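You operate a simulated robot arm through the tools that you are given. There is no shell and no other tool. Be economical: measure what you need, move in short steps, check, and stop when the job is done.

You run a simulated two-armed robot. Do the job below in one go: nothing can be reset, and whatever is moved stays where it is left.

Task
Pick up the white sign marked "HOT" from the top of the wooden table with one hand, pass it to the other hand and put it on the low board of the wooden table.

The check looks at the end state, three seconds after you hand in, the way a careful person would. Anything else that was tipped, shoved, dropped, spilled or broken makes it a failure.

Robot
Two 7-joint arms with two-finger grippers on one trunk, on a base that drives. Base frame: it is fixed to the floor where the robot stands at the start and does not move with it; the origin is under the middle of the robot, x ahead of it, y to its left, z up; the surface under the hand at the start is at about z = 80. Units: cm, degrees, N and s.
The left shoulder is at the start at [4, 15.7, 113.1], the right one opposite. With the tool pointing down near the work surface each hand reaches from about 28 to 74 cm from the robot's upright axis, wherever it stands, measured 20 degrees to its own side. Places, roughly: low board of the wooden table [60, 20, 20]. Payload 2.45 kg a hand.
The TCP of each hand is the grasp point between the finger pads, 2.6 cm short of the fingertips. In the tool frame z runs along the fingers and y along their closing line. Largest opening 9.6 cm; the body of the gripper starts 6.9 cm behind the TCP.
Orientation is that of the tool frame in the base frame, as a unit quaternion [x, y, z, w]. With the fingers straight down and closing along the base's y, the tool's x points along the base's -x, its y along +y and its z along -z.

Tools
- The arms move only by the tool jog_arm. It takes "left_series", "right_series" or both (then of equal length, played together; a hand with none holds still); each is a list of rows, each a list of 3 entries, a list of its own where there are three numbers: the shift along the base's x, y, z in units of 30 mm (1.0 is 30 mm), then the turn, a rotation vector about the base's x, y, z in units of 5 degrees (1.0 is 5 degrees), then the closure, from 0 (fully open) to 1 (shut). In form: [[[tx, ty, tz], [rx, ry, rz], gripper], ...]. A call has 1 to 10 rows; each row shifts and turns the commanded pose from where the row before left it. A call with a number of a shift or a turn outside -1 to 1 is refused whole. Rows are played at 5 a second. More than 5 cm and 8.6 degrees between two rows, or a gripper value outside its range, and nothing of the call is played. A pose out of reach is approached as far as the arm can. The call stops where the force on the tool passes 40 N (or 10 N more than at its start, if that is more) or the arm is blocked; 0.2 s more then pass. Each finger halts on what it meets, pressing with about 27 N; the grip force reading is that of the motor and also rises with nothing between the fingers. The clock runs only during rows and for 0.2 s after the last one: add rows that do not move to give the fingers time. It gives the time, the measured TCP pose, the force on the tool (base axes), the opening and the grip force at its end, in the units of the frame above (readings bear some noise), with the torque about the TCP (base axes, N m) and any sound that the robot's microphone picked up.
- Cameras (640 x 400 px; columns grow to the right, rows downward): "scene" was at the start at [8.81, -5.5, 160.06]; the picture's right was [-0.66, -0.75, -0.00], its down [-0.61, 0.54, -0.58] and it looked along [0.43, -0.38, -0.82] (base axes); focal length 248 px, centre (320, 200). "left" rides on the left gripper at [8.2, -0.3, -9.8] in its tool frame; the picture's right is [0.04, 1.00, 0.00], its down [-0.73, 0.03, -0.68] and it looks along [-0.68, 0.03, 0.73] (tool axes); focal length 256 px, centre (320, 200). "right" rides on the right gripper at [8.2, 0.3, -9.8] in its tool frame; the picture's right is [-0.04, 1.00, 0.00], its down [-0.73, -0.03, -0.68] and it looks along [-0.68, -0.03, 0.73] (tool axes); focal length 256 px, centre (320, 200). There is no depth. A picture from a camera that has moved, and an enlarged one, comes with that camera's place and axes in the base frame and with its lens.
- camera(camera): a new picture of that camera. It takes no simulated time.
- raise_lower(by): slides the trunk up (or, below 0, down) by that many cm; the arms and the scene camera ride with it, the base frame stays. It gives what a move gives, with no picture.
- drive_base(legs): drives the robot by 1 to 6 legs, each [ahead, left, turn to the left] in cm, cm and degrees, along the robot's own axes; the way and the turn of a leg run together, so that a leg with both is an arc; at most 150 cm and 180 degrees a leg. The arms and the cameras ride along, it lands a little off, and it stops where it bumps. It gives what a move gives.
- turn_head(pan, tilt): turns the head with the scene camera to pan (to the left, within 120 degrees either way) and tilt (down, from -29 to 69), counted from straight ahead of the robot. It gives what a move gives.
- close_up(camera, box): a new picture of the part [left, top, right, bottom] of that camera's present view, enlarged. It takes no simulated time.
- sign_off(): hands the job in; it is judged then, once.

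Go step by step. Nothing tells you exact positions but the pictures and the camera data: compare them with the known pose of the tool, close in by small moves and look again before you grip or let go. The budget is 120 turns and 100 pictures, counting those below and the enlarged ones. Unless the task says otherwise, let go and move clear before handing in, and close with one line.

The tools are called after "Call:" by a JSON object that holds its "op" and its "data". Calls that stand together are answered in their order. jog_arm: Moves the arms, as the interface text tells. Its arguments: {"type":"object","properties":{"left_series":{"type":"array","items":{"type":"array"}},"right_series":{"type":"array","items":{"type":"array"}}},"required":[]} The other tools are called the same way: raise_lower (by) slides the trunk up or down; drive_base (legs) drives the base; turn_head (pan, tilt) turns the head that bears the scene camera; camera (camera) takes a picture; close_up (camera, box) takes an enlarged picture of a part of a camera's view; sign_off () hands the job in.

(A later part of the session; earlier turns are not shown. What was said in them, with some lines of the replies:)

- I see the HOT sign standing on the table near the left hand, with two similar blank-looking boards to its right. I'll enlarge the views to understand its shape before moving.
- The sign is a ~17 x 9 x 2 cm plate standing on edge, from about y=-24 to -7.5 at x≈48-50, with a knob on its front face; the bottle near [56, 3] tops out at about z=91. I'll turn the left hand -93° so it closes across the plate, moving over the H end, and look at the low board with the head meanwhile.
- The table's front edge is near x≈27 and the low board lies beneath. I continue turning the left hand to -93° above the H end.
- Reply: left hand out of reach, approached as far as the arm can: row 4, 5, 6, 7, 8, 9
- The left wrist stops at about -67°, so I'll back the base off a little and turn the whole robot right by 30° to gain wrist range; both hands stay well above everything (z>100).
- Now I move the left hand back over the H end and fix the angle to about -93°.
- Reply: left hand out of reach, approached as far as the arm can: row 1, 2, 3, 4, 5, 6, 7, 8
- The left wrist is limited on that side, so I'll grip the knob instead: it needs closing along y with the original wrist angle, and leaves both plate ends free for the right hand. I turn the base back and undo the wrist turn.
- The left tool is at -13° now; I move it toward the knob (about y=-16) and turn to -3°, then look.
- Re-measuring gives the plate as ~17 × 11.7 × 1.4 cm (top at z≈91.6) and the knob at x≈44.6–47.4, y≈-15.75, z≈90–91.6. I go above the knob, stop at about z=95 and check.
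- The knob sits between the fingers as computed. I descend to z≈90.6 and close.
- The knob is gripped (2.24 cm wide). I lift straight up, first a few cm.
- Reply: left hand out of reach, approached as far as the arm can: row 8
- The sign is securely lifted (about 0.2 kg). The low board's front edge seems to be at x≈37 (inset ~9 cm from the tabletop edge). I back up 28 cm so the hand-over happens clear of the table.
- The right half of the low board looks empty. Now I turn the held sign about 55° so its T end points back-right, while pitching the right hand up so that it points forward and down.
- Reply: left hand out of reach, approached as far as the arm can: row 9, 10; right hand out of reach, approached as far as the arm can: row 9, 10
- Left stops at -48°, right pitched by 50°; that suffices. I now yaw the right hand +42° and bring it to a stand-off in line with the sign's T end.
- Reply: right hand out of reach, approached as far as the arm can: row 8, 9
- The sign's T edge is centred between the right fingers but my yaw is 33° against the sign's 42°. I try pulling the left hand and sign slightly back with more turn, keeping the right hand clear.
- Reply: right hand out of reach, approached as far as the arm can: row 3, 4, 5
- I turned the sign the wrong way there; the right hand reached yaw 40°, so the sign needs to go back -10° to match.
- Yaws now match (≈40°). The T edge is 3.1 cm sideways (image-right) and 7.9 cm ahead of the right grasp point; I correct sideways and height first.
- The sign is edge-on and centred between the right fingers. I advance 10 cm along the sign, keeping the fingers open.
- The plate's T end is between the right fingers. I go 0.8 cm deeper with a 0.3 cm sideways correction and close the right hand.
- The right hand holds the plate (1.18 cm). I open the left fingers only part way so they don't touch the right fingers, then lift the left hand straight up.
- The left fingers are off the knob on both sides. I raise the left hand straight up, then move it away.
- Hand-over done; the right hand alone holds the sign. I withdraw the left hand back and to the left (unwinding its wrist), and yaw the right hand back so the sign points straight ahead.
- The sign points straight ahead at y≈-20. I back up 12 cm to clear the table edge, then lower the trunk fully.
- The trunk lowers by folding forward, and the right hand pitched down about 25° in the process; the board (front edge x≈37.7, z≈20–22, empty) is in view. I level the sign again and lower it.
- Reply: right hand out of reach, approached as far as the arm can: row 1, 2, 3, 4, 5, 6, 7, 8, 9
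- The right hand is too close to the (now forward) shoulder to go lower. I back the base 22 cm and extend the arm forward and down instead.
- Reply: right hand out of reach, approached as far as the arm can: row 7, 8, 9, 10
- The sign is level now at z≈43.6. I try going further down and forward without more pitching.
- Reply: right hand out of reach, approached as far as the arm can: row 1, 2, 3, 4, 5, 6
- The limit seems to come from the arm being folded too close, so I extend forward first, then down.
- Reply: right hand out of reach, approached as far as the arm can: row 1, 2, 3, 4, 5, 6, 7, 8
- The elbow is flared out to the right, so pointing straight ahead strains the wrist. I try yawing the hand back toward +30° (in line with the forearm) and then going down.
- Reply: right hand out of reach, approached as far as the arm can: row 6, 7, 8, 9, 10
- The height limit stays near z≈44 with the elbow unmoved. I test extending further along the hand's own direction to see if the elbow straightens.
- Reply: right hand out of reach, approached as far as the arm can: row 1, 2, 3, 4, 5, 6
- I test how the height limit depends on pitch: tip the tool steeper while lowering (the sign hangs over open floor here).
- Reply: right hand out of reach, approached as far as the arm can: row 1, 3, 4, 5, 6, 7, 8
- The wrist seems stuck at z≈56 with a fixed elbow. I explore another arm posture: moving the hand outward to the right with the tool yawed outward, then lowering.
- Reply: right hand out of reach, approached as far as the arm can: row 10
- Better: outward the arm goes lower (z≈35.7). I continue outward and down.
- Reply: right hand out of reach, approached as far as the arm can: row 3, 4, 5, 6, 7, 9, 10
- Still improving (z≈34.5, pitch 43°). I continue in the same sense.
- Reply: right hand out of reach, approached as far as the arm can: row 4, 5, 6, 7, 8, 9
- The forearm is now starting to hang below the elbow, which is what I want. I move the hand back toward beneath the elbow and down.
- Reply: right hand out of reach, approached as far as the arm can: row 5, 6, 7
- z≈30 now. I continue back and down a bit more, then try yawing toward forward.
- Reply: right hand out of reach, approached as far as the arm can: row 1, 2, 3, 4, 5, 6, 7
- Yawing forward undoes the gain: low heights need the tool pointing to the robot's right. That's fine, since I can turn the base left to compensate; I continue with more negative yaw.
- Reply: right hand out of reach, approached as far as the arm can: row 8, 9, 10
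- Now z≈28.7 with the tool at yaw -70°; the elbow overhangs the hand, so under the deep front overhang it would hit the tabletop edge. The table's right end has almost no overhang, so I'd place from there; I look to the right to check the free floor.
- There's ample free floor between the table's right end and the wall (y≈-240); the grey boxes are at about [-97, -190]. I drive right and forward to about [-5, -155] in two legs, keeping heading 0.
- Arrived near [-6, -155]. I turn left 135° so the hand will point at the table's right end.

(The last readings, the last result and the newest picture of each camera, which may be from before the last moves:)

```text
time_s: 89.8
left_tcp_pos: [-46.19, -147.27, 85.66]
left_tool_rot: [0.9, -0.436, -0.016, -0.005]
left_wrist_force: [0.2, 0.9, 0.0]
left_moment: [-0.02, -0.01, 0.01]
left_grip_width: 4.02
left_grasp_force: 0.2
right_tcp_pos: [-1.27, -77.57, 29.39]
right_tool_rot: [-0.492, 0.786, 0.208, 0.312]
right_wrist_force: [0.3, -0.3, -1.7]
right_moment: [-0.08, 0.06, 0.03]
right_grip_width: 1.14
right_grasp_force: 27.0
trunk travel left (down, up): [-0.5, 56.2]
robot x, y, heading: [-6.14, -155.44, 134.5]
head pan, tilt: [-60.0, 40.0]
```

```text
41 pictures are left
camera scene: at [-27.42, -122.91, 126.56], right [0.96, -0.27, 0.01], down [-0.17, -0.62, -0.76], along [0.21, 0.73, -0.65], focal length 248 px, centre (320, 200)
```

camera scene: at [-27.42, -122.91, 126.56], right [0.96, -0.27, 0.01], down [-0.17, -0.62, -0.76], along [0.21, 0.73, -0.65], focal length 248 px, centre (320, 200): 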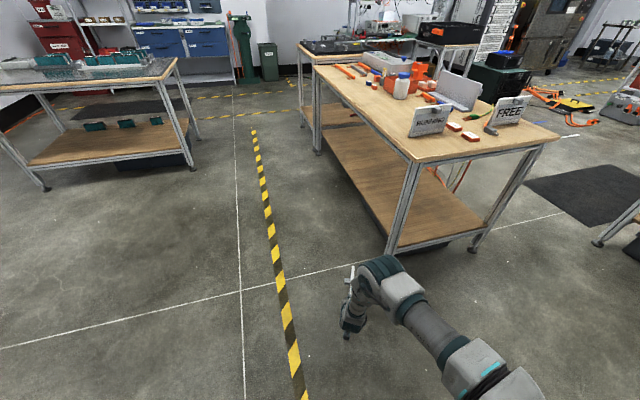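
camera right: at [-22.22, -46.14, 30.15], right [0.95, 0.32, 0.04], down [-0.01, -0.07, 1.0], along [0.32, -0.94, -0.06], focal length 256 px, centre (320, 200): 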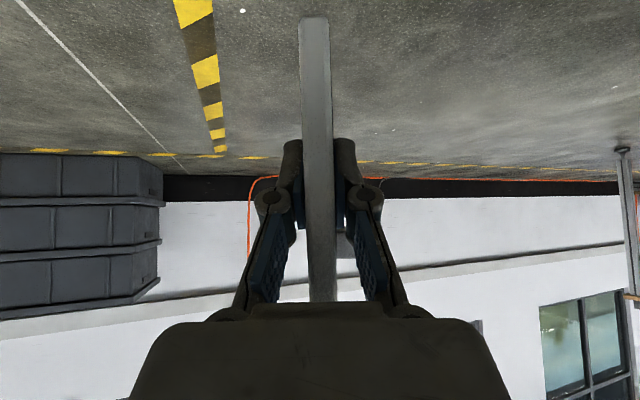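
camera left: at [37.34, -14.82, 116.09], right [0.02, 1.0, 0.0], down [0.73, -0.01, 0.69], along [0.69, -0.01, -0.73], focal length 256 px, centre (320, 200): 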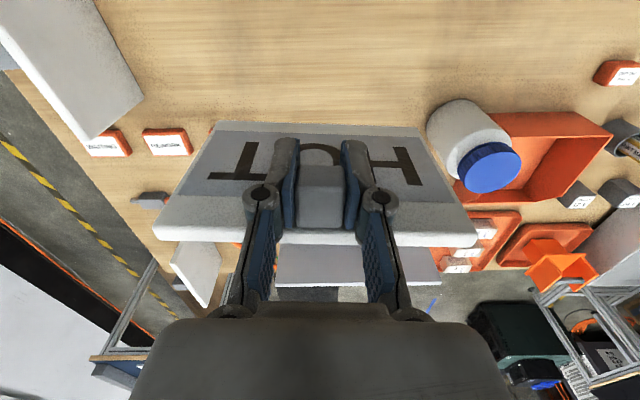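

I can see the table's right end with its legs and the open low board between them. I drive along to x≈56, staying clear of the table.

Call:
{"op": "drive_base", "data": {"legs": [[-47.7, -40, 0]]}}

Call:
{"op": "camera", "data": {"camera": "scene"}}

Call:
{"op": "camera", "data": {"camera": "right"}}

```text
time_s: 93.3
left_tcp_pos: [15.66, -154.19, 85.56]
left_tool_rot: [0.901, -0.433, -0.015, -0.007]
left_wrist_force: [-0.6, -0.8, 0.7]
left_moment: [0.04, 0.05, -0.02]
left_grip_width: 4.04
left_grasp_force: 0.0
right_tcp_pos: [60.3, -84.18, 29.5]
right_tool_rot: [-0.495, 0.784, 0.209, 0.312]
right_wrist_force: [-0.6, -0.2, -1.2]
right_moment: [-0.07, 0.04, 0.02]
right_grip_width: 1.15
right_grasp_force: 26.8
trunk travel left (down, up): [-0.5, 56.2]
robot x, y, heading: [55.68, -162.01, 134.4]
head pan, tilt: [-60.0, 40.0]
```

```text
40 pictures are left
camera scene: at [34.16, -129.9, 126.59], right [0.96, -0.27, 0.01], down [-0.17, -0.62, -0.77], along [0.21, 0.74, -0.64], focal length 248 px, centre (320, 200)
```

scene: 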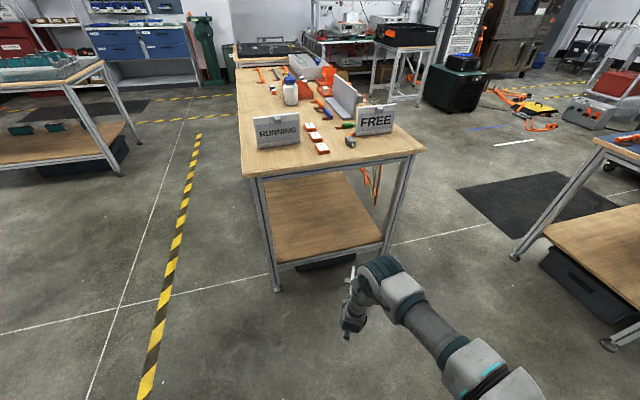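

```text
39 pictures are left
camera right: at [54.7, -95.47, 30.82], right [-0.89, 0.45, 0.05], down [0.07, 0.03, 1.0], along [0.45, 0.89, -0.05], focal length 256 px, centre (320, 200)
```

right: 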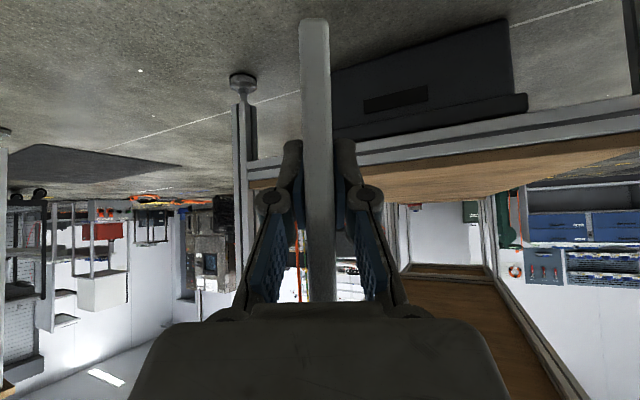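

The board's right end is at y≈-50 (top z≈21.5, x 35–94), the tabletop end at y≈-55. I bring the hand to a slightly less twisted yaw and z≈31.5 so the elbow trails further behind.

Call:
{"op": "jog_arm", "data": {"right_series": [[[-0.38, 0.33, 0.2], [0, 0, 1], 1], [[-0.38, 0.33, 0.2], [0, 0, 1], 1], [[-0.38, 0.33, 0.2], [0, 0, 1], 1], [[-0.38, 0.33, 0.1], [0, 0, 1], 1], [[-0.2, 0.2, 0], [0, 0, 0.5], 1], [[0, 0, 0], [0, 0, 0], 1]]}}

Call:
{"op": "camera", "data": {"camera": "right"}}

Call:
{"op": "camera", "data": {"camera": "scene"}}

```text
time_s: 94.7
left_tcp_pos: [16.06, -154.35, 85.97]
left_tool_rot: [0.901, -0.433, -0.018, -0.005]
left_wrist_force: [0.4, 0.2, 0.3]
left_moment: [-0.02, 0.02, 0.04]
left_grip_width: 4.05
left_grasp_force: 0.1
right_tcp_pos: [55.36, -79.59, 31.62]
right_tool_rot: [-0.637, 0.673, 0.268, 0.263]
right_wrist_force: [-0.6, 0.9, -1.2]
right_moment: [-0.09, -0.01, 0.0]
right_grip_width: 1.16
right_grasp_force: 26.7
trunk travel left (down, up): [-0.5, 56.2]
robot x, y, heading: [55.52, -161.96, 134.5]
head pan, tilt: [-60.0, 40.0]
```

```text
38 pictures are left
camera right: at [54.43, -92.21, 32.99], right [-1.0, 0.07, 0.05], down [0.06, 0.05, 1.0], along [0.07, 1.0, -0.06], focal length 256 px, centre (320, 200)
```

right: 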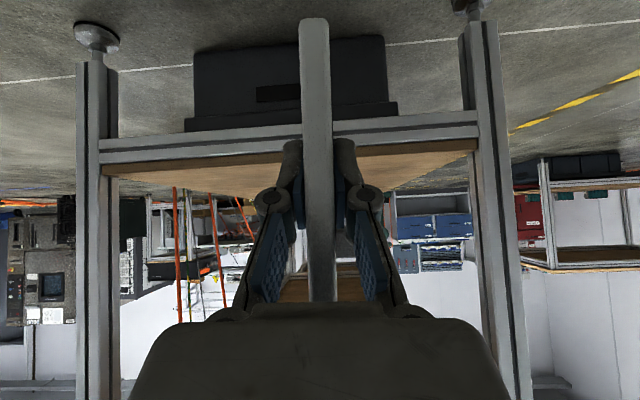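

```text
37 pictures are left
camera scene: at [34.41, -129.61, 126.56], right [0.96, -0.27, 0.01], down [-0.17, -0.62, -0.76], along [0.21, 0.73, -0.65], focal length 248 px, centre (320, 200)
```

scene: 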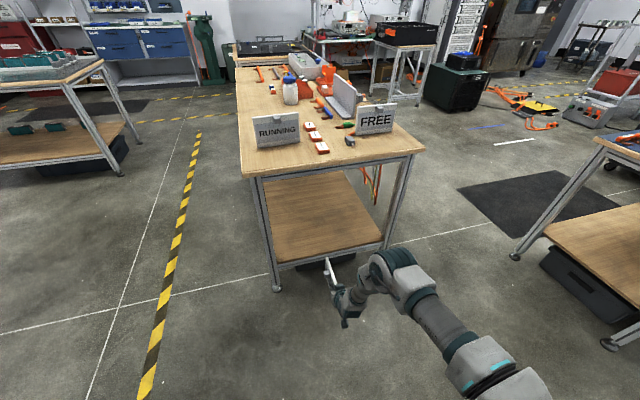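

The tool now points at yaw≈87°, with the elbow about 18 cm behind it, so it clears the tabletop. I raise 2.4 cm and drive most of the way in.

Call:
{"op": "jog_arm", "data": {"right_series": [[[0, 0, 0.4], [0, 0, 0], 1], [[0, 0, 0.4], [0, 0, 0], 1], [[0, 0, 0], [0, 0, 0], 1]]}}

Call:
{"op": "drive_base", "data": {"legs": [[9.9, -13.6, 0]]}}

Call:
{"op": "camera", "data": {"camera": "right"}}

Call:
{"op": "close_up", "data": {"camera": "scene", "box": [240, 160, 480, 310]}}

```text
time_s: 95.5
left_tcp_pos: [15.96, -154.34, 85.91]
left_tool_rot: [0.901, -0.433, -0.019, -0.007]
left_wrist_force: [0.5, 0.7, 1.3]
left_moment: [0.0, 0.05, 0.0]
left_grip_width: 4.01
left_grasp_force: 0.1
right_tcp_pos: [55.19, -79.65, 34.14]
right_tool_rot: [-0.637, 0.674, 0.267, 0.264]
right_wrist_force: [0.0, 0.5, -1.5]
right_moment: [-0.08, 0.02, 0.01]
right_grip_width: 1.15
right_grasp_force: 27.0
trunk travel left (down, up): [-0.5, 56.2]
robot x, y, heading: [55.46, -161.68, 134.6]
head pan, tilt: [-60.0, 40.0]
```

```text
time_s: 97.0
left_tcp_pos: [18.88, -137.62, 85.85]
left_tool_rot: [0.9, -0.435, -0.019, -0.008]
left_wrist_force: [0.7, 0.0, -0.6]
left_moment: [-0.02, 0.01, -0.02]
left_grip_width: 4.05
left_grasp_force: 0.0
right_tcp_pos: [58.32, -62.89, 34.44]
right_tool_rot: [-0.635, 0.674, 0.268, 0.265]
right_wrist_force: [0.9, -16.2, 12.6]
right_moment: [-0.32, -0.07, 0.02]
right_grip_width: 1.22
right_grasp_force: 26.9
trunk travel left (down, up): [-0.5, 56.2]
robot x, y, heading: [58.65, -145.14, 134.4]
head pan, tilt: [-60.0, 40.0]
```

```text
36 pictures are left
camera right: at [57.49, -75.51, 35.75], right [-1.0, 0.08, 0.05], down [0.06, 0.05, 1.0], along [0.07, 1.0, -0.05], focal length 256 px, centre (320, 200)
```

right: 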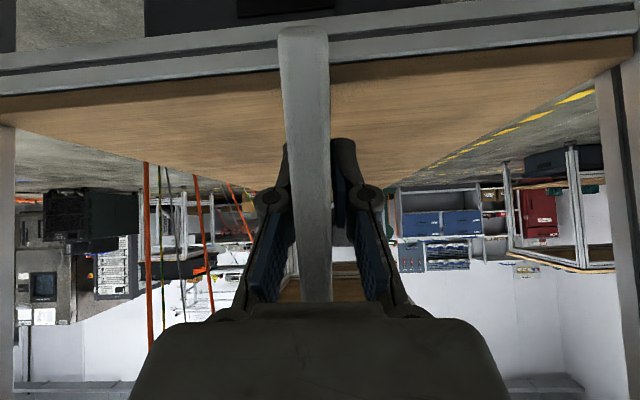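

```text
2.67 times, centred on (360, 235) of scene
camera zoom: at [37.33, -113.26, 126.71], right [0.96, -0.27, 0.0], down [-0.17, -0.62, -0.77], along [0.21, 0.74, -0.64], focal length 661 px, centre (213, 107)
```

zoom: 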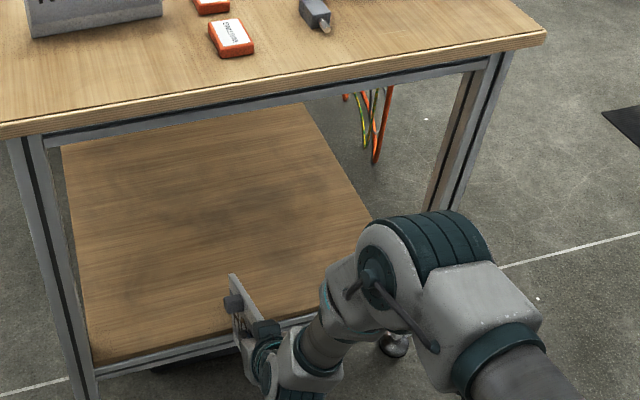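

The sign touched the board's end (16 N), so the board is higher than I thought: intersecting the two views gives its top at z≈25, end at y≈-55. I back off and check the sign in the grip.

Call:
{"op": "drive_base", "data": {"legs": [[-5.7, 5.6, 0]]}}

Call:
{"op": "camera", "data": {"camera": "right"}}

Call:
{"op": "close_up", "data": {"camera": "scene", "box": [270, 220, 430, 320]}}

```text
time_s: 98.0
left_tcp_pos: [21.03, -143.93, 86.47]
left_tool_rot: [0.899, -0.436, -0.025, 0.003]
left_wrist_force: [0.7, 0.8, -1.3]
left_moment: [-0.09, 0.11, 0.03]
left_grip_width: 4.04
left_grasp_force: 0.2
right_tcp_pos: [59.51, -69.95, 33.19]
right_tool_rot: [-0.634, 0.679, 0.27, 0.254]
right_wrist_force: [2.0, 0.2, -0.2]
right_moment: [-0.05, 0.06, 0.08]
right_grip_width: 1.15
right_grasp_force: 26.8
trunk travel left (down, up): [-0.5, 56.2]
robot x, y, heading: [58.97, -152.51, 134.3]
head pan, tilt: [-60.0, 40.0]
```

```text
34 pictures are left
camera right: at [58.77, -82.5, 34.64], right [-0.99, 0.08, 0.07], down [0.08, 0.06, 1.0], along [0.07, 0.99, -0.07], focal length 256 px, centre (320, 200)
```

right: 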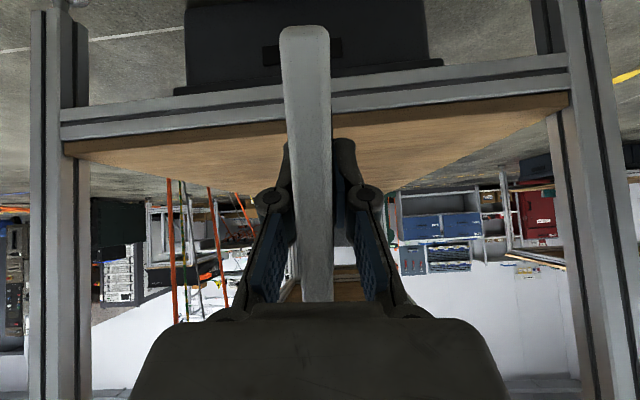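

```text
4.00 times, centred on (350, 270) of scene
camera zoom: at [39.95, -118.28, 126.34], right [0.96, -0.27, -0.01], down [-0.18, -0.64, -0.75], along [0.2, 0.72, -0.66], focal length 991 px, centre (200, -80)
```

zoom: 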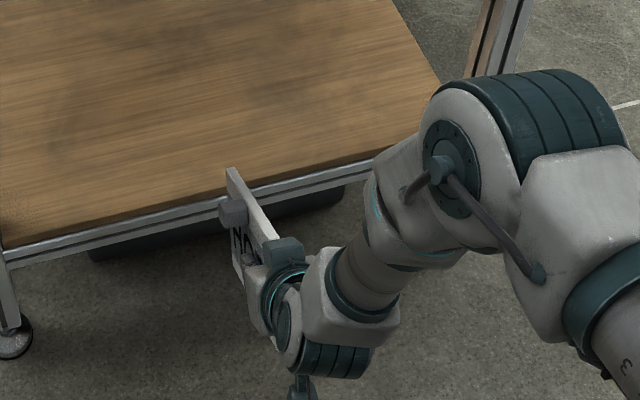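

The bump tipped the sign in the grip to about 25° nose-down (H end low). I'll go in higher and let the board itself press it level on lowering: raise to z≈39, then drive in 10 cm and check.

Call:
{"op": "jog_arm", "data": {"right_series": [[[0, 0, 0.5], [0, 0, 0], 1], [[0, 0, 0.5], [0, 0, 0], 1], [[0, 0, 0.5], [0, 0, 0], 1], [[0, 0, 0.5], [0, 0, 0], 1], [[0, 0, 0], [0, 0, 0], 1]]}}

Call:
{"op": "drive_base", "data": {"legs": [[6.8, -7.4, 0]]}}

Call:
{"op": "camera", "data": {"camera": "right"}}

Call:
{"op": "close_up", "data": {"camera": "scene", "box": [250, 200, 430, 320]}}

```text
time_s: 99.2
left_tcp_pos: [19.37, -146.2, 85.93]
left_tool_rot: [0.9, -0.436, -0.021, -0.012]
left_wrist_force: [-1.3, -0.4, -0.8]
left_moment: [0.02, -0.03, -0.01]
left_grip_width: 4.01
left_grasp_force: 0.0
right_tcp_pos: [58.54, -70.91, 41.34]
right_tool_rot: [-0.634, 0.673, 0.272, 0.268]
right_wrist_force: [-0.6, 0.6, -2.0]
right_moment: [-0.08, -0.03, -0.03]
right_grip_width: 1.14
right_grasp_force: 27.1
trunk travel left (down, up): [-0.5, 56.2]
robot x, y, heading: [59.07, -152.74, 134.4]
head pan, tilt: [-60.0, 40.0]
```

```text
time_s: 100.4
left_tcp_pos: [19.32, -136.8, 85.76]
left_tool_rot: [0.9, -0.435, -0.02, -0.015]
left_wrist_force: [-0.1, 0.0, -0.4]
left_moment: [-0.01, 0.02, -0.01]
left_grip_width: 4.01
left_grasp_force: 0.0
right_tcp_pos: [58.76, -61.22, 41.82]
right_tool_rot: [-0.633, 0.672, 0.272, 0.271]
right_wrist_force: [0.2, 0.0, -2.3]
right_moment: [-0.05, -0.02, 0.01]
right_grip_width: 1.14
right_grasp_force: 27.0
trunk travel left (down, up): [-0.5, 56.2]
robot x, y, heading: [59.72, -142.91, 134.5]
head pan, tilt: [-60.0, 40.0]
```

```text
32 pictures are left
camera right: at [57.96, -73.85, 42.77], right [-1.0, 0.08, 0.05], down [0.05, 0.03, 1.0], along [0.07, 1.0, -0.04], focal length 256 px, centre (320, 200)
```

right: 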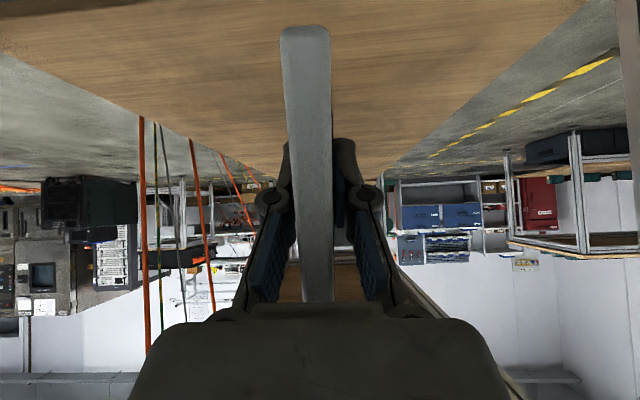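

```text
3.33 times, centred on (340, 260) of scene
camera zoom: at [36.79, -111.73, 126.65], right [0.96, -0.27, 0.01], down [-0.16, -0.62, -0.77], along [0.21, 0.74, -0.64], focal length 826 px, centre (253, 0)
```

zoom: 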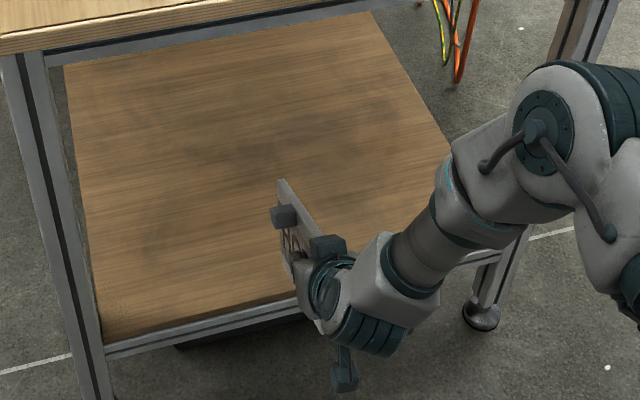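

The sign's H end is now above the board by about 3 cm inside its end. I move 2.5 cm further in, then lower gently so the board levels the sign in the grip while the elbow is still outside.

Call:
{"op": "drive_base", "data": {"legs": [[1.8, -1.8, 0]]}}

Call:
{"op": "jog_arm", "data": {"right_series": [[[0, 0, -0.4], [0, 0, 0], 1], [[0, 0, -0.4], [0, 0, 0], 1], [[0, 0, -0.3], [0, 0, 0], 1], [[0, 0, -0.3], [0, 0, 0], 1], [[0, 0, -0.3], [0, 0, 0], 1], [[0, 0, -0.3], [0, 0, 0], 1], [[0, 0, 0], [0, 0, 0], 1]]}}

Call:
{"op": "camera", "data": {"camera": "right"}}

```text
time_s: 101.2
left_tcp_pos: [19.37, -135.07, 85.88]
left_tool_rot: [0.901, -0.434, -0.023, -0.016]
left_wrist_force: [-1.1, 0.7, 0.8]
left_moment: [0.02, -0.02, -0.01]
left_grip_width: 4.07
left_grasp_force: 0.0
right_tcp_pos: [58.45, -59.09, 42.03]
right_tool_rot: [-0.633, 0.67, 0.276, 0.27]
right_wrist_force: [-1.2, 0.9, -2.1]
right_moment: [-0.06, -0.02, -0.04]
right_grip_width: 1.15
right_grasp_force: 26.2
trunk travel left (down, up): [-0.5, 56.2]
robot x, y, heading: [59.27, -140.71, 134.5]
head pan, tilt: [-60.0, 40.0]
```

```text
time_s: 102.8
left_tcp_pos: [20.12, -134.92, 86.43]
left_tool_rot: [0.9, -0.434, -0.027, -0.013]
left_wrist_force: [0.7, 0.3, 1.1]
left_moment: [0.05, -0.06, -0.02]
left_grip_width: 4.04
left_grasp_force: 0.1
right_tcp_pos: [58.75, -59.05, 35.97]
right_tool_rot: [-0.632, 0.673, 0.278, 0.268]
right_wrist_force: [-1.1, -0.4, 9.6]
right_moment: [0.82, 0.0, 0.02]
right_grip_width: 1.16
right_grasp_force: 27.3
trunk travel left (down, up): [-0.5, 56.2]
robot x, y, heading: [59.18, -140.57, 134.6]
head pan, tilt: [-60.0, 40.0]
```

```text
30 pictures are left
camera right: at [57.89, -71.67, 37.04], right [-1.0, 0.07, 0.06], down [0.07, 0.03, 1.0], along [0.07, 1.0, -0.04], focal length 256 px, centre (320, 200)
```

right: 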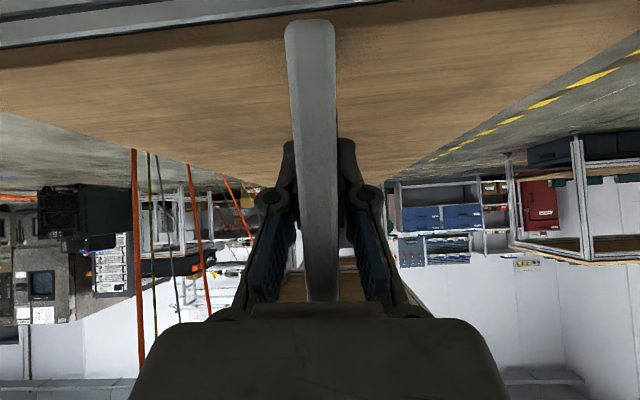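

Contact: 9.6 N upward on the H corner at TCP z≈36. I keep lowering slowly to rotate the sign level in the grip.

Call:
{"op": "jog_arm", "data": {"right_series": [[[0, 0, -0.2], [0, 0, 0], 1], [[0, 0, -0.2], [0, 0, 0], 1], [[0, 0, -0.2], [0, 0, 0], 1], [[0, 0, -0.2], [0, 0, 0], 1], [[0, 0, 0], [0, 0, 0], 1]]}}

Call:
{"op": "camera", "data": {"camera": "right"}}

```text
time_s: 104.0
left_tcp_pos: [20.45, -134.88, 86.55]
left_tool_rot: [0.901, -0.434, -0.028, -0.013]
left_wrist_force: [0.1, 0.2, -0.5]
left_moment: [-0.03, 0.0, 0.0]
left_grip_width: 4.04
left_grasp_force: 0.0
right_tcp_pos: [58.6, -58.89, 33.65]
right_tool_rot: [-0.632, 0.674, 0.275, 0.267]
right_wrist_force: [-2.8, -5.4, 20.6]
right_moment: [1.71, 0.0, 0.21]
right_grip_width: 1.15
right_grasp_force: 27.5
right hand out of reach, approached as far as the arm can: row 4
trunk travel left (down, up): [-0.5, 56.2]
robot x, y, heading: [59.31, -140.46, 134.4]
head pan, tilt: [-60.0, 40.0]
```

```text
29 pictures are left
camera right: at [57.73, -71.47, 34.79], right [-0.99, 0.08, 0.06], down [0.06, 0.04, 1.0], along [0.08, 1.0, -0.04], focal length 256 px, centre (320, 200)
```

right: 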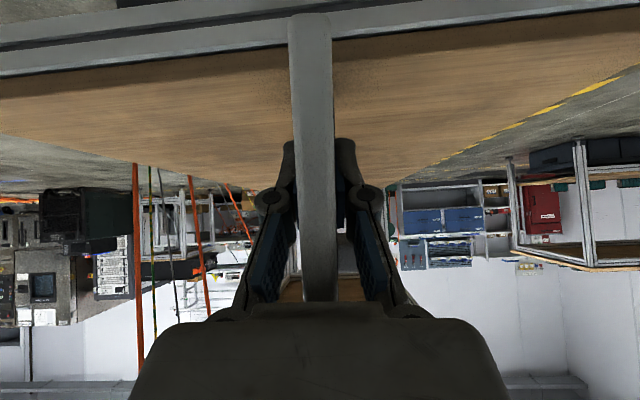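

The sign is rotating level (about 10° left). I raise 1.5 cm, and advance 5 cm, then check elbow clearance to the tabletop.

Call:
{"op": "jog_arm", "data": {"right_series": [[[0, 0, 0.3], [0, 0, 0], 1], [[0, 0, 0.4], [0, 0, 0], 1], [[0, 0, 0], [0, 0, 0], 1]]}}

Call:
{"op": "drive_base", "data": {"legs": [[3.5, -3.5, 0]]}}

Call:
{"op": "turn_head", "data": {"pan": -72, "tilt": 42}}

Call:
{"op": "camera", "data": {"camera": "scene"}}

Call:
{"op": "camera", "data": {"camera": "right"}}

```text
time_s: 104.8
left_tcp_pos: [20.35, -134.66, 86.3]
left_tool_rot: [0.901, -0.434, -0.029, -0.012]
left_wrist_force: [0.1, 0.5, 0.1]
left_moment: [0.0, 0.0, 0.04]
left_grip_width: 4.03
left_grasp_force: 0.1
right_tcp_pos: [58.79, -58.39, 35.97]
right_tool_rot: [-0.632, 0.673, 0.278, 0.265]
right_wrist_force: [0.0, 0.5, -1.9]
right_moment: [-0.06, -0.03, 0.0]
right_grip_width: 1.14
right_grasp_force: 26.7
right hand out of reach, approached as far as the arm can: row 1
trunk travel left (down, up): [-0.5, 56.2]
robot x, y, heading: [59.03, -140.66, 134.6]
head pan, tilt: [-60.0, 40.0]
```

```text
time_s: 105.7
left_tcp_pos: [18.92, -131.21, 86.04]
left_tool_rot: [0.902, -0.431, -0.024, -0.02]
left_wrist_force: [0.4, -1.1, 0.0]
left_moment: [0.06, -0.05, 0.0]
left_grip_width: 4.03
left_grasp_force: 0.1
right_tcp_pos: [57.87, -54.16, 37.01]
right_tool_rot: [-0.634, 0.668, 0.279, 0.271]
right_wrist_force: [-1.3, -0.3, -2.0]
right_moment: [-0.04, -0.07, -0.08]
right_grip_width: 1.11
right_grasp_force: 27.2
trunk travel left (down, up): [-0.5, 56.2]
robot x, y, heading: [58.84, -135.94, 134.5]
head pan, tilt: [-60.0, 40.0]
```

```text
time_s: 106.5
left_tcp_pos: [19.26, -131.49, 86.34]
left_tool_rot: [0.902, -0.431, -0.028, -0.02]
left_wrist_force: [-0.2, -0.4, -0.1]
left_moment: [0.04, -0.03, 0.0]
left_grip_width: 4.01
left_grasp_force: 0.0
right_tcp_pos: [57.78, -54.39, 37.15]
right_tool_rot: [-0.632, 0.67, 0.283, 0.269]
right_wrist_force: [-0.4, 0.0, -1.6]
right_moment: [-0.06, -0.02, -0.03]
right_grip_width: 1.13
right_grasp_force: 27.0
trunk travel left (down, up): [-0.5, 56.2]
robot x, y, heading: [58.17, -136.35, 134.8]
head pan, tilt: [-72.0, 42.0]
```

```text
28 pictures are left
camera scene: at [38.2, -105.49, 126.36], right [0.89, -0.46, 0.01], down [-0.3, -0.59, -0.75], along [0.35, 0.66, -0.67], focal length 248 px, centre (320, 200)
```

scene: 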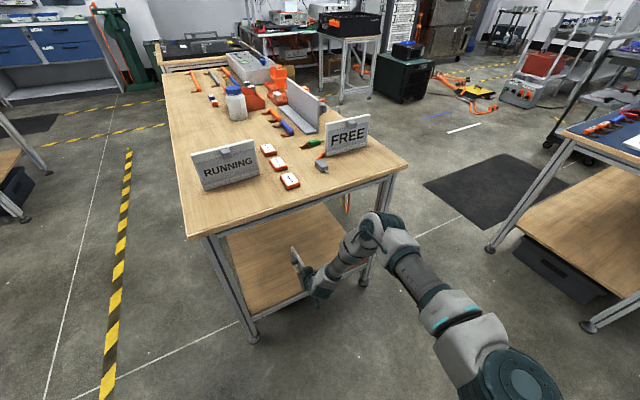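

```text
27 pictures are left
camera right: at [57.09, -67.07, 38.03], right [-1.0, 0.07, 0.07], down [0.07, 0.02, 1.0], along [0.07, 1.0, -0.03], focal length 256 px, centre (320, 200)
```

right: 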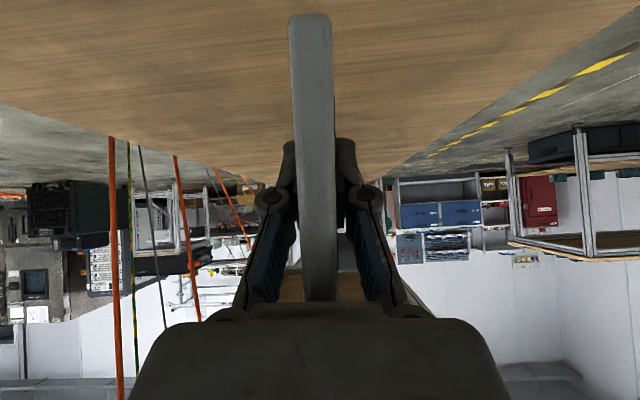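

Elbow clearance to the tabletop end is about 8 cm, enough for 4.8 cm more. I drive in so the whole sign is above the board.

Call:
{"op": "drive_base", "data": {"legs": [[2.4, -4.6, 0]]}}

Call:
{"op": "camera", "data": {"camera": "scene"}}

Call:
{"op": "camera", "data": {"camera": "right"}}

```text
time_s: 107.4
left_tcp_pos: [19.31, -128.03, 85.84]
left_tool_rot: [0.903, -0.428, -0.023, -0.027]
left_wrist_force: [0.6, -0.6, -0.2]
left_moment: [0.04, -0.09, 0.02]
left_grip_width: 4.01
left_grasp_force: 0.1
right_tcp_pos: [58.34, -50.24, 38.15]
right_tool_rot: [-0.633, 0.666, 0.284, 0.276]
right_wrist_force: [-1.9, 0.3, -2.8]
right_moment: [-0.04, -0.1, -0.1]
right_grip_width: 1.15
right_grasp_force: 26.3
trunk travel left (down, up): [-0.5, 56.2]
robot x, y, heading: [59.5, -132.07, 134.6]
head pan, tilt: [-72.0, 42.0]
```

```text
26 pictures are left
camera scene: at [37.78, -102.43, 126.44], right [0.89, -0.46, 0.01], down [-0.29, -0.59, -0.76], along [0.36, 0.67, -0.65], focal length 248 px, centre (320, 200)
```

scene: 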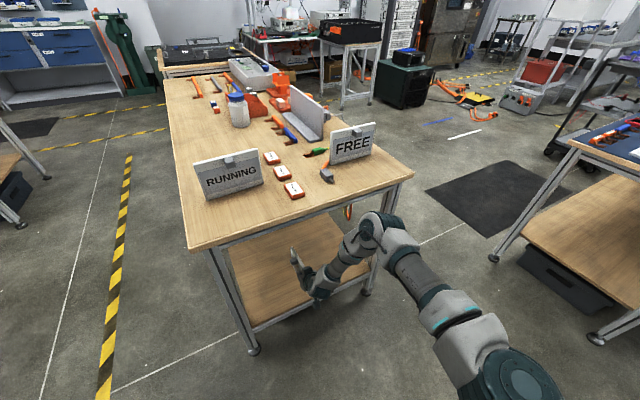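

```text
25 pictures are left
camera right: at [57.64, -62.97, 38.91], right [-1.0, 0.07, 0.06], down [0.06, 0.01, 1.0], along [0.07, 1.0, -0.01], focal length 256 px, centre (320, 200)
```

right: 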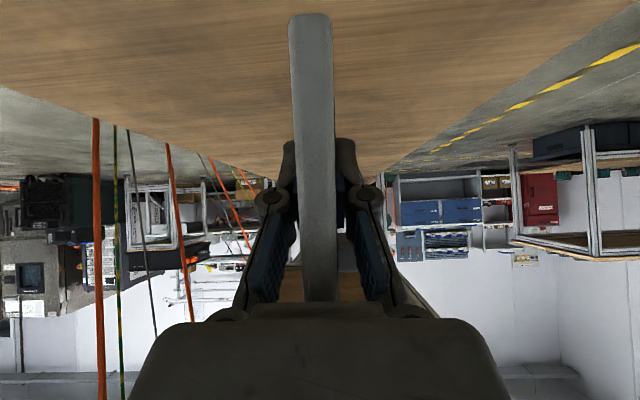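

All of the sign is above the board now (TCP y≈-50, clear of the tabletop). I lower gently until contact.

Call:
{"op": "jog_arm", "data": {"right_series": [[[0, 0, -0.4], [0, 0, 0], 1], [[0, 0, -0.4], [0, 0, 0], 1], [[0, 0, -0.2], [0, 0, 0], 1], [[0, 0, -0.2], [0, 0, 0], 1], [[0, 0, -0.2], [0, 0, 0], 1], [[0, 0, -0.2], [0, 0, 0], 1], [[0, 0, -0.2], [0, 0, 0], 1], [[0, 0, 0], [0, 0, 0], 1]]}}

Call:
{"op": "camera", "data": {"camera": "right"}}

Call:
{"op": "close_up", "data": {"camera": "scene", "box": [200, 180, 440, 330]}}

```text
time_s: 109.2
left_tcp_pos: [21.42, -127.02, 86.7]
left_tool_rot: [0.902, -0.43, -0.032, -0.016]
left_wrist_force: [0.6, 0.0, 1.1]
left_moment: [-0.03, 0.05, -0.03]
left_grip_width: 4.04
left_grasp_force: 0.0
right_tcp_pos: [58.24, -48.98, 32.13]
right_tool_rot: [-0.63, 0.672, 0.283, 0.266]
right_wrist_force: [-2.1, -6.9, 19.3]
right_moment: [1.9, 0.03, 0.32]
right_grip_width: 1.19
right_grasp_force: 27.3
right hand out of reach, approached as far as the arm can: row 2, 4, 6
trunk travel left (down, up): [-0.5, 56.2]
robot x, y, heading: [60.09, -131.87, 134.8]
head pan, tilt: [-72.0, 42.0]
```

```text
24 pictures are left
camera right: at [57.42, -61.67, 33.17], right [-0.99, 0.07, 0.07], down [0.08, 0.02, 1.0], along [0.07, 1.0, -0.03], focal length 256 px, centre (320, 200)
```

right: 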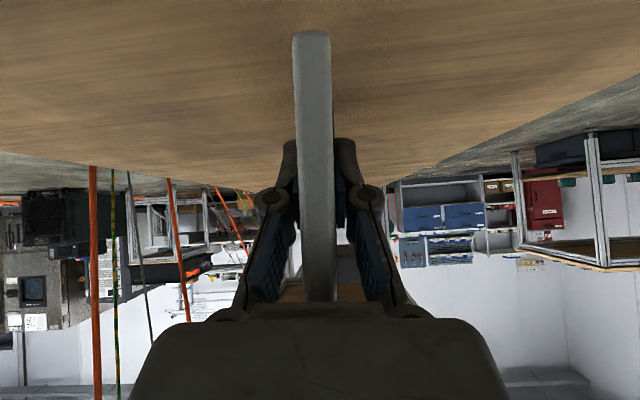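

```text
2.67 times, centred on (320, 255) of scene
camera zoom: at [40.23, -100.73, 126.49], right [0.89, -0.46, 0.0], down [-0.31, -0.6, -0.74], along [0.34, 0.66, -0.67], focal length 661 px, centre (320, 53)
```

zoom: 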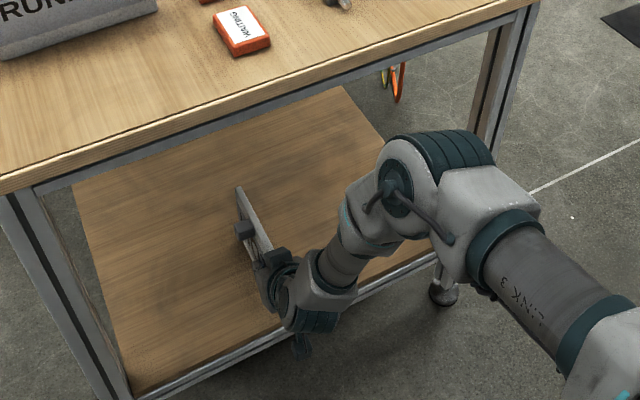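

The sign is nearly level (T end about 1–2 cm above the board). I press down a touch more, then check.

Call:
{"op": "jog_arm", "data": {"right_series": [[[0, 0, -0.25], [0, 0, 0], 1], [[0, 0, -0.25], [0, 0, 0], 1], [[0, 0, 0], [0, 0, 0], 1]]}}

Call:
{"op": "camera", "data": {"camera": "right"}}

```text
time_s: 110.0
left_tcp_pos: [21.22, -127.12, 86.6]
left_tool_rot: [0.902, -0.429, -0.03, -0.017]
left_wrist_force: [0.4, 0.1, -0.8]
left_moment: [0.01, 0.0, -0.03]
left_grip_width: 4.03
left_grasp_force: 0.0
right_tcp_pos: [58.07, -49.22, 30.7]
right_tool_rot: [-0.63, 0.672, 0.282, 0.269]
right_wrist_force: [-1.2, -7.4, 18.4]
right_moment: [1.98, -0.13, 0.05]
right_grip_width: 1.24
right_grasp_force: 27.5
trunk travel left (down, up): [-0.5, 56.2]
robot x, y, heading: [59.71, -131.84, 134.5]
head pan, tilt: [-72.0, 42.0]
```

```text
22 pictures are left
camera right: at [57.3, -61.84, 31.65], right [-0.99, 0.07, 0.07], down [0.07, 0.02, 1.0], along [0.07, 1.0, -0.03], focal length 256 px, centre (320, 200)
```

right: 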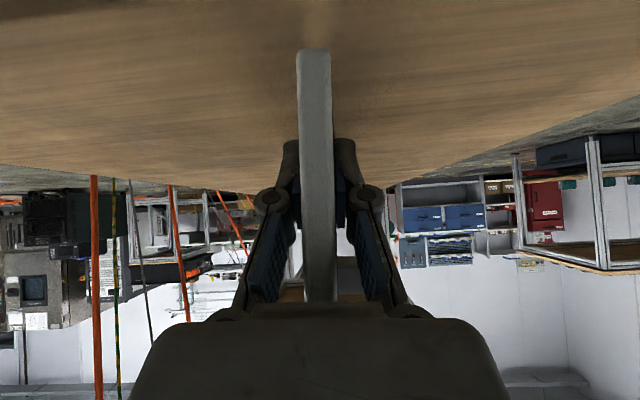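

Almost seated: the T end is about 1 cm above the board. One more small press, then open slowly.

Call:
{"op": "jog_arm", "data": {"right_series": [[[0, 0, -0.25], [0, 0, 0], 1], [[0, 0, 0], [0, 0, 0], 1]]}}

Call:
{"op": "camera", "data": {"camera": "right"}}

```text
time_s: 110.6
left_tcp_pos: [20.97, -127.2, 86.47]
left_tool_rot: [0.902, -0.429, -0.03, -0.018]
left_wrist_force: [-0.2, -0.3, 0.7]
left_moment: [-0.02, 0.01, 0.01]
left_grip_width: 4.01
left_grasp_force: 0.0
right_tcp_pos: [57.96, -49.24, 30.69]
right_tool_rot: [-0.631, 0.671, 0.283, 0.269]
right_wrist_force: [0.1, 2.9, 10.5]
right_moment: [1.55, -0.12, -0.03]
right_grip_width: 1.18
right_grasp_force: 26.7
right hand out of reach, approached as far as the arm can: row 1
trunk travel left (down, up): [-0.5, 56.2]
robot x, y, heading: [59.73, -131.97, 134.7]
head pan, tilt: [-72.0, 42.0]
```

```text
21 pictures are left
camera right: at [57.28, -61.87, 31.6], right [-0.99, 0.07, 0.07], down [0.07, 0.02, 1.0], along [0.07, 1.0, -0.03], focal length 256 px, centre (320, 200)
```

right: 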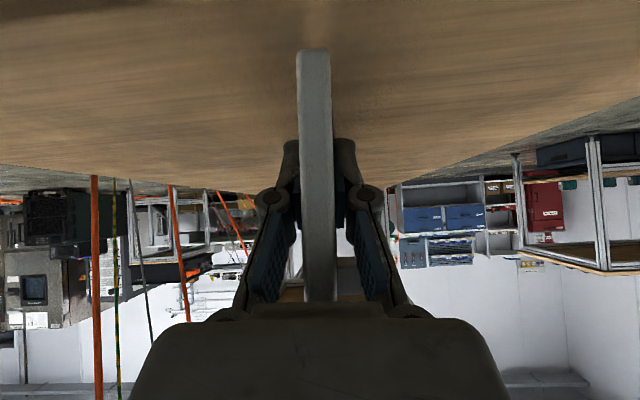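

At the reach limit with the T end about 1 cm up and only ~2° lean; that's a gentle settle. I open the fingers slowly.

Call:
{"op": "jog_arm", "data": {"right_series": [[[0, 0, 0], [0, 0, 0], 0.87], [[0, 0, 0], [0, 0, 0], 0.86], [[0, 0, 0], [0, 0, 0], 0.85], [[0, 0, 0], [0, 0, 0], 0.84], [[0, 0, 0], [0, 0, 0], 0.83], [[0, 0, 0], [0, 0, 0], 0.82], [[0, 0, 0], [0, 0, 0], 0.8], [[0, 0, 0], [0, 0, 0], 0.8]]}}

Call:
{"op": "camera", "data": {"camera": "right"}}

```text
time_s: 112.4
left_tcp_pos: [20.97, -127.18, 86.6]
left_tool_rot: [0.902, -0.43, -0.03, -0.017]
left_wrist_force: [0.0, -0.7, 0.0]
left_moment: [0.04, 0.0, 0.02]
left_grip_width: 4.02
left_grasp_force: 0.0
right_tcp_pos: [58.06, -49.21, 30.53]
right_tool_rot: [-0.63, 0.673, 0.281, 0.269]
right_wrist_force: [1.2, -1.0, -0.3]
right_moment: [0.0, -0.01, 0.02]
right_grip_width: 1.92
right_grasp_force: 0.0
trunk travel left (down, up): [-0.5, 56.2]
robot x, y, heading: [59.65, -131.78, 134.6]
head pan, tilt: [-72.0, 42.0]
```

```text
20 pictures are left
camera right: at [57.3, -61.87, 31.47], right [-0.99, 0.07, 0.07], down [0.07, 0.02, 1.0], along [0.07, 1.0, -0.03], focal length 256 px, centre (320, 200)
```

right: 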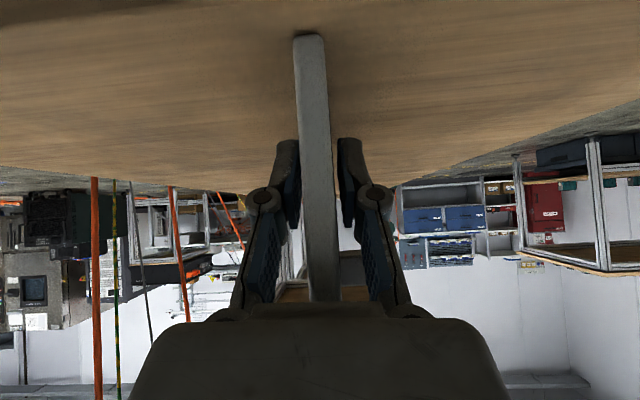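

Released: the sign stands on the board, upright within about a degree. I open fully and drive straight back along the hand's direction.

Call:
{"op": "jog_arm", "data": {"right_series": [[[0, 0, 0], [0, 0, 0], 0.7], [[0, 0, 0], [0, 0, 0], 0.5], [[0, 0, 0], [0, 0, 0], 0.3], [[0, 0, 0], [0, 0, 0], 0.1], [[0, 0, 0], [0, 0, 0], 0.1]]}}

Call:
{"op": "drive_base", "data": {"legs": [[-8, 9, 0]]}}

Call:
{"op": "camera", "data": {"camera": "right"}}

Call:
{"op": "camera", "data": {"camera": "scene"}}

```text
time_s: 113.6
left_tcp_pos: [21.09, -127.0, 86.71]
left_tool_rot: [0.903, -0.429, -0.031, -0.018]
left_wrist_force: [0.0, 0.3, 0.0]
left_moment: [0.01, -0.02, -0.01]
left_grip_width: 4.02
left_grasp_force: 0.1
right_tcp_pos: [57.99, -49.18, 30.61]
right_tool_rot: [-0.63, 0.673, 0.28, 0.268]
right_wrist_force: [0.7, -0.8, -0.5]
right_moment: [0.04, 0.0, -0.03]
right_grip_width: 8.66
right_grasp_force: 0.0
trunk travel left (down, up): [-0.5, 56.2]
robot x, y, heading: [59.96, -131.88, 134.6]
head pan, tilt: [-72.0, 42.0]
```

```text
time_s: 114.8
left_tcp_pos: [21.02, -138.69, 86.77]
left_tool_rot: [0.903, -0.428, -0.033, -0.014]
left_wrist_force: [0.5, 0.4, -0.4]
left_moment: [-0.01, 0.02, -0.01]
left_grip_width: 4.02
left_grasp_force: 0.1
right_tcp_pos: [57.42, -61.27, 29.95]
right_tool_rot: [-0.631, 0.674, 0.281, 0.262]
right_wrist_force: [1.3, -0.5, -0.2]
right_moment: [0.03, 0.04, 0.06]
right_grip_width: 8.65
right_grasp_force: 0.0
trunk travel left (down, up): [-0.5, 56.2]
robot x, y, heading: [58.99, -144.05, 134.9]
head pan, tilt: [-72.0, 42.0]
```

```text
19 pictures are left
camera right: at [56.62, -73.84, 31.04], right [-0.99, 0.07, 0.08], down [0.08, 0.03, 1.0], along [0.07, 1.0, -0.04], focal length 256 px, centre (320, 200)
```

right: 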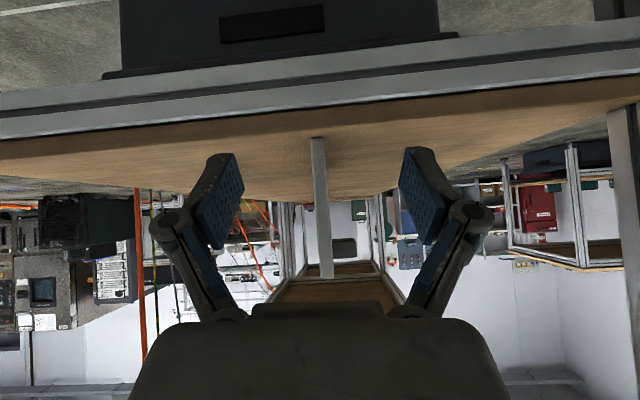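

```text
18 pictures are left
camera scene: at [40.39, -111.33, 126.16], right [0.89, -0.46, 0.0], down [-0.31, -0.61, -0.73], along [0.34, 0.65, -0.68], focal length 248 px, centre (320, 200)
```

scene: 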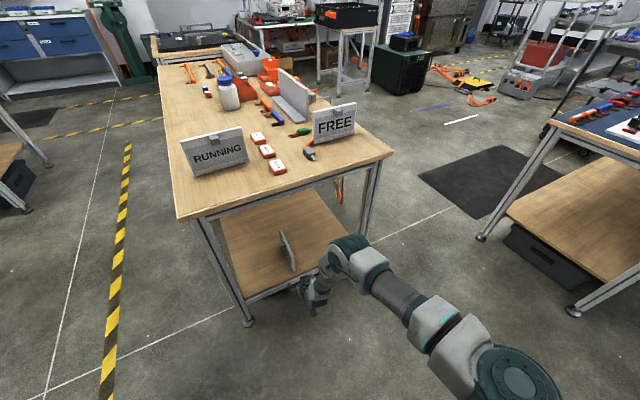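

The hand is clear and the sign stands on the low board. I zoom in to confirm its margin from the edge and that it's upright.

Call:
{"op": "close_up", "data": {"camera": "scene", "box": [220, 190, 380, 300]}}

Call:
{"op": "close_up", "data": {"camera": "right", "box": [220, 60, 420, 300]}}

```text
3.64 times, centred on (300, 245) of scene
camera zoom: at [40.39, -111.33, 126.16], right [0.89, -0.46, 0.0], down [-0.31, -0.61, -0.73], along [0.34, 0.65, -0.68], focal length 901 px, centre (393, 36)
```

zoom: 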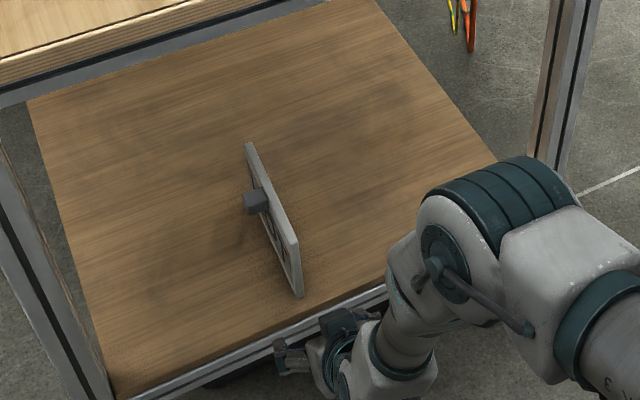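

```text
1.67 times, centred on (320, 180) of right
camera zoom: at [56.62, -73.84, 31.04], right [-0.99, 0.07, 0.08], down [0.08, 0.03, 1.0], along [0.07, 1.0, -0.04], focal length 427 px, centre (320, 233)
```

zoom: 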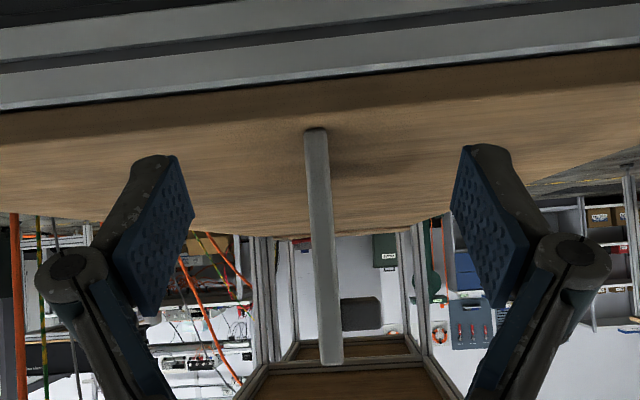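

The sign stands upright, fully on the low board with margin to the edge. I back the robot off a bit more and hand in.

Call:
{"op": "drive_base", "data": {"legs": [[-12, 13, 0]]}}

Call:
{"op": "camera", "data": {"camera": "scene"}}

```text
time_s: 116.3
left_tcp_pos: [19.67, -157.42, 86.81]
left_tool_rot: [0.903, -0.427, -0.034, -0.019]
left_wrist_force: [0.3, -1.3, 0.4]
left_moment: [0.0, -0.03, -0.01]
left_grip_width: 4.02
left_grasp_force: 0.0
right_tcp_pos: [56.08, -79.21, 30.83]
right_tool_rot: [-0.631, 0.671, 0.284, 0.267]
right_wrist_force: [1.6, -0.2, -0.2]
right_moment: [0.04, 0.06, 0.06]
right_grip_width: 8.63
right_grasp_force: 0.0
trunk travel left (down, up): [-0.5, 56.2]
robot x, y, heading: [57.92, -161.93, 134.9]
head pan, tilt: [-72.0, 42.0]
```

```text
15 pictures are left
camera scene: at [38.96, -129.52, 126.21], right [0.89, -0.46, 0.0], down [-0.31, -0.6, -0.73], along [0.34, 0.65, -0.68], focal length 248 px, centre (320, 200)
```

scene: 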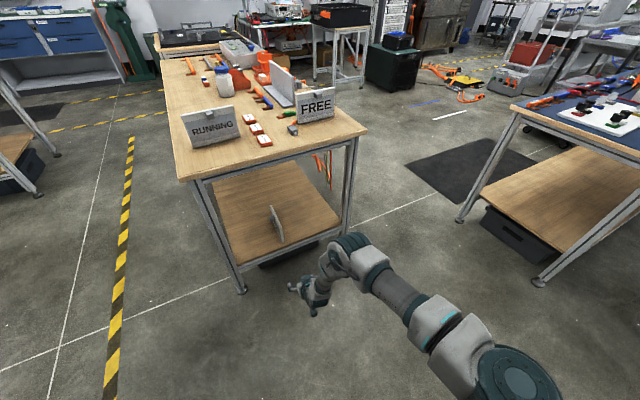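

Everything on the tabletop is still in place, the sign stands on the low board, and both hands are clear. I hand in.

Call:
{"op": "sign_off", "data": {}}

```text
The job is handed in.
```

The HOT sign was picked up with the left hand, passed to the right hand, and now stands upright on the low board of the wooden table. On the way in it bumped the end of the board once, at about 16 N. In the last pictures nothing else looked moved or tipped.
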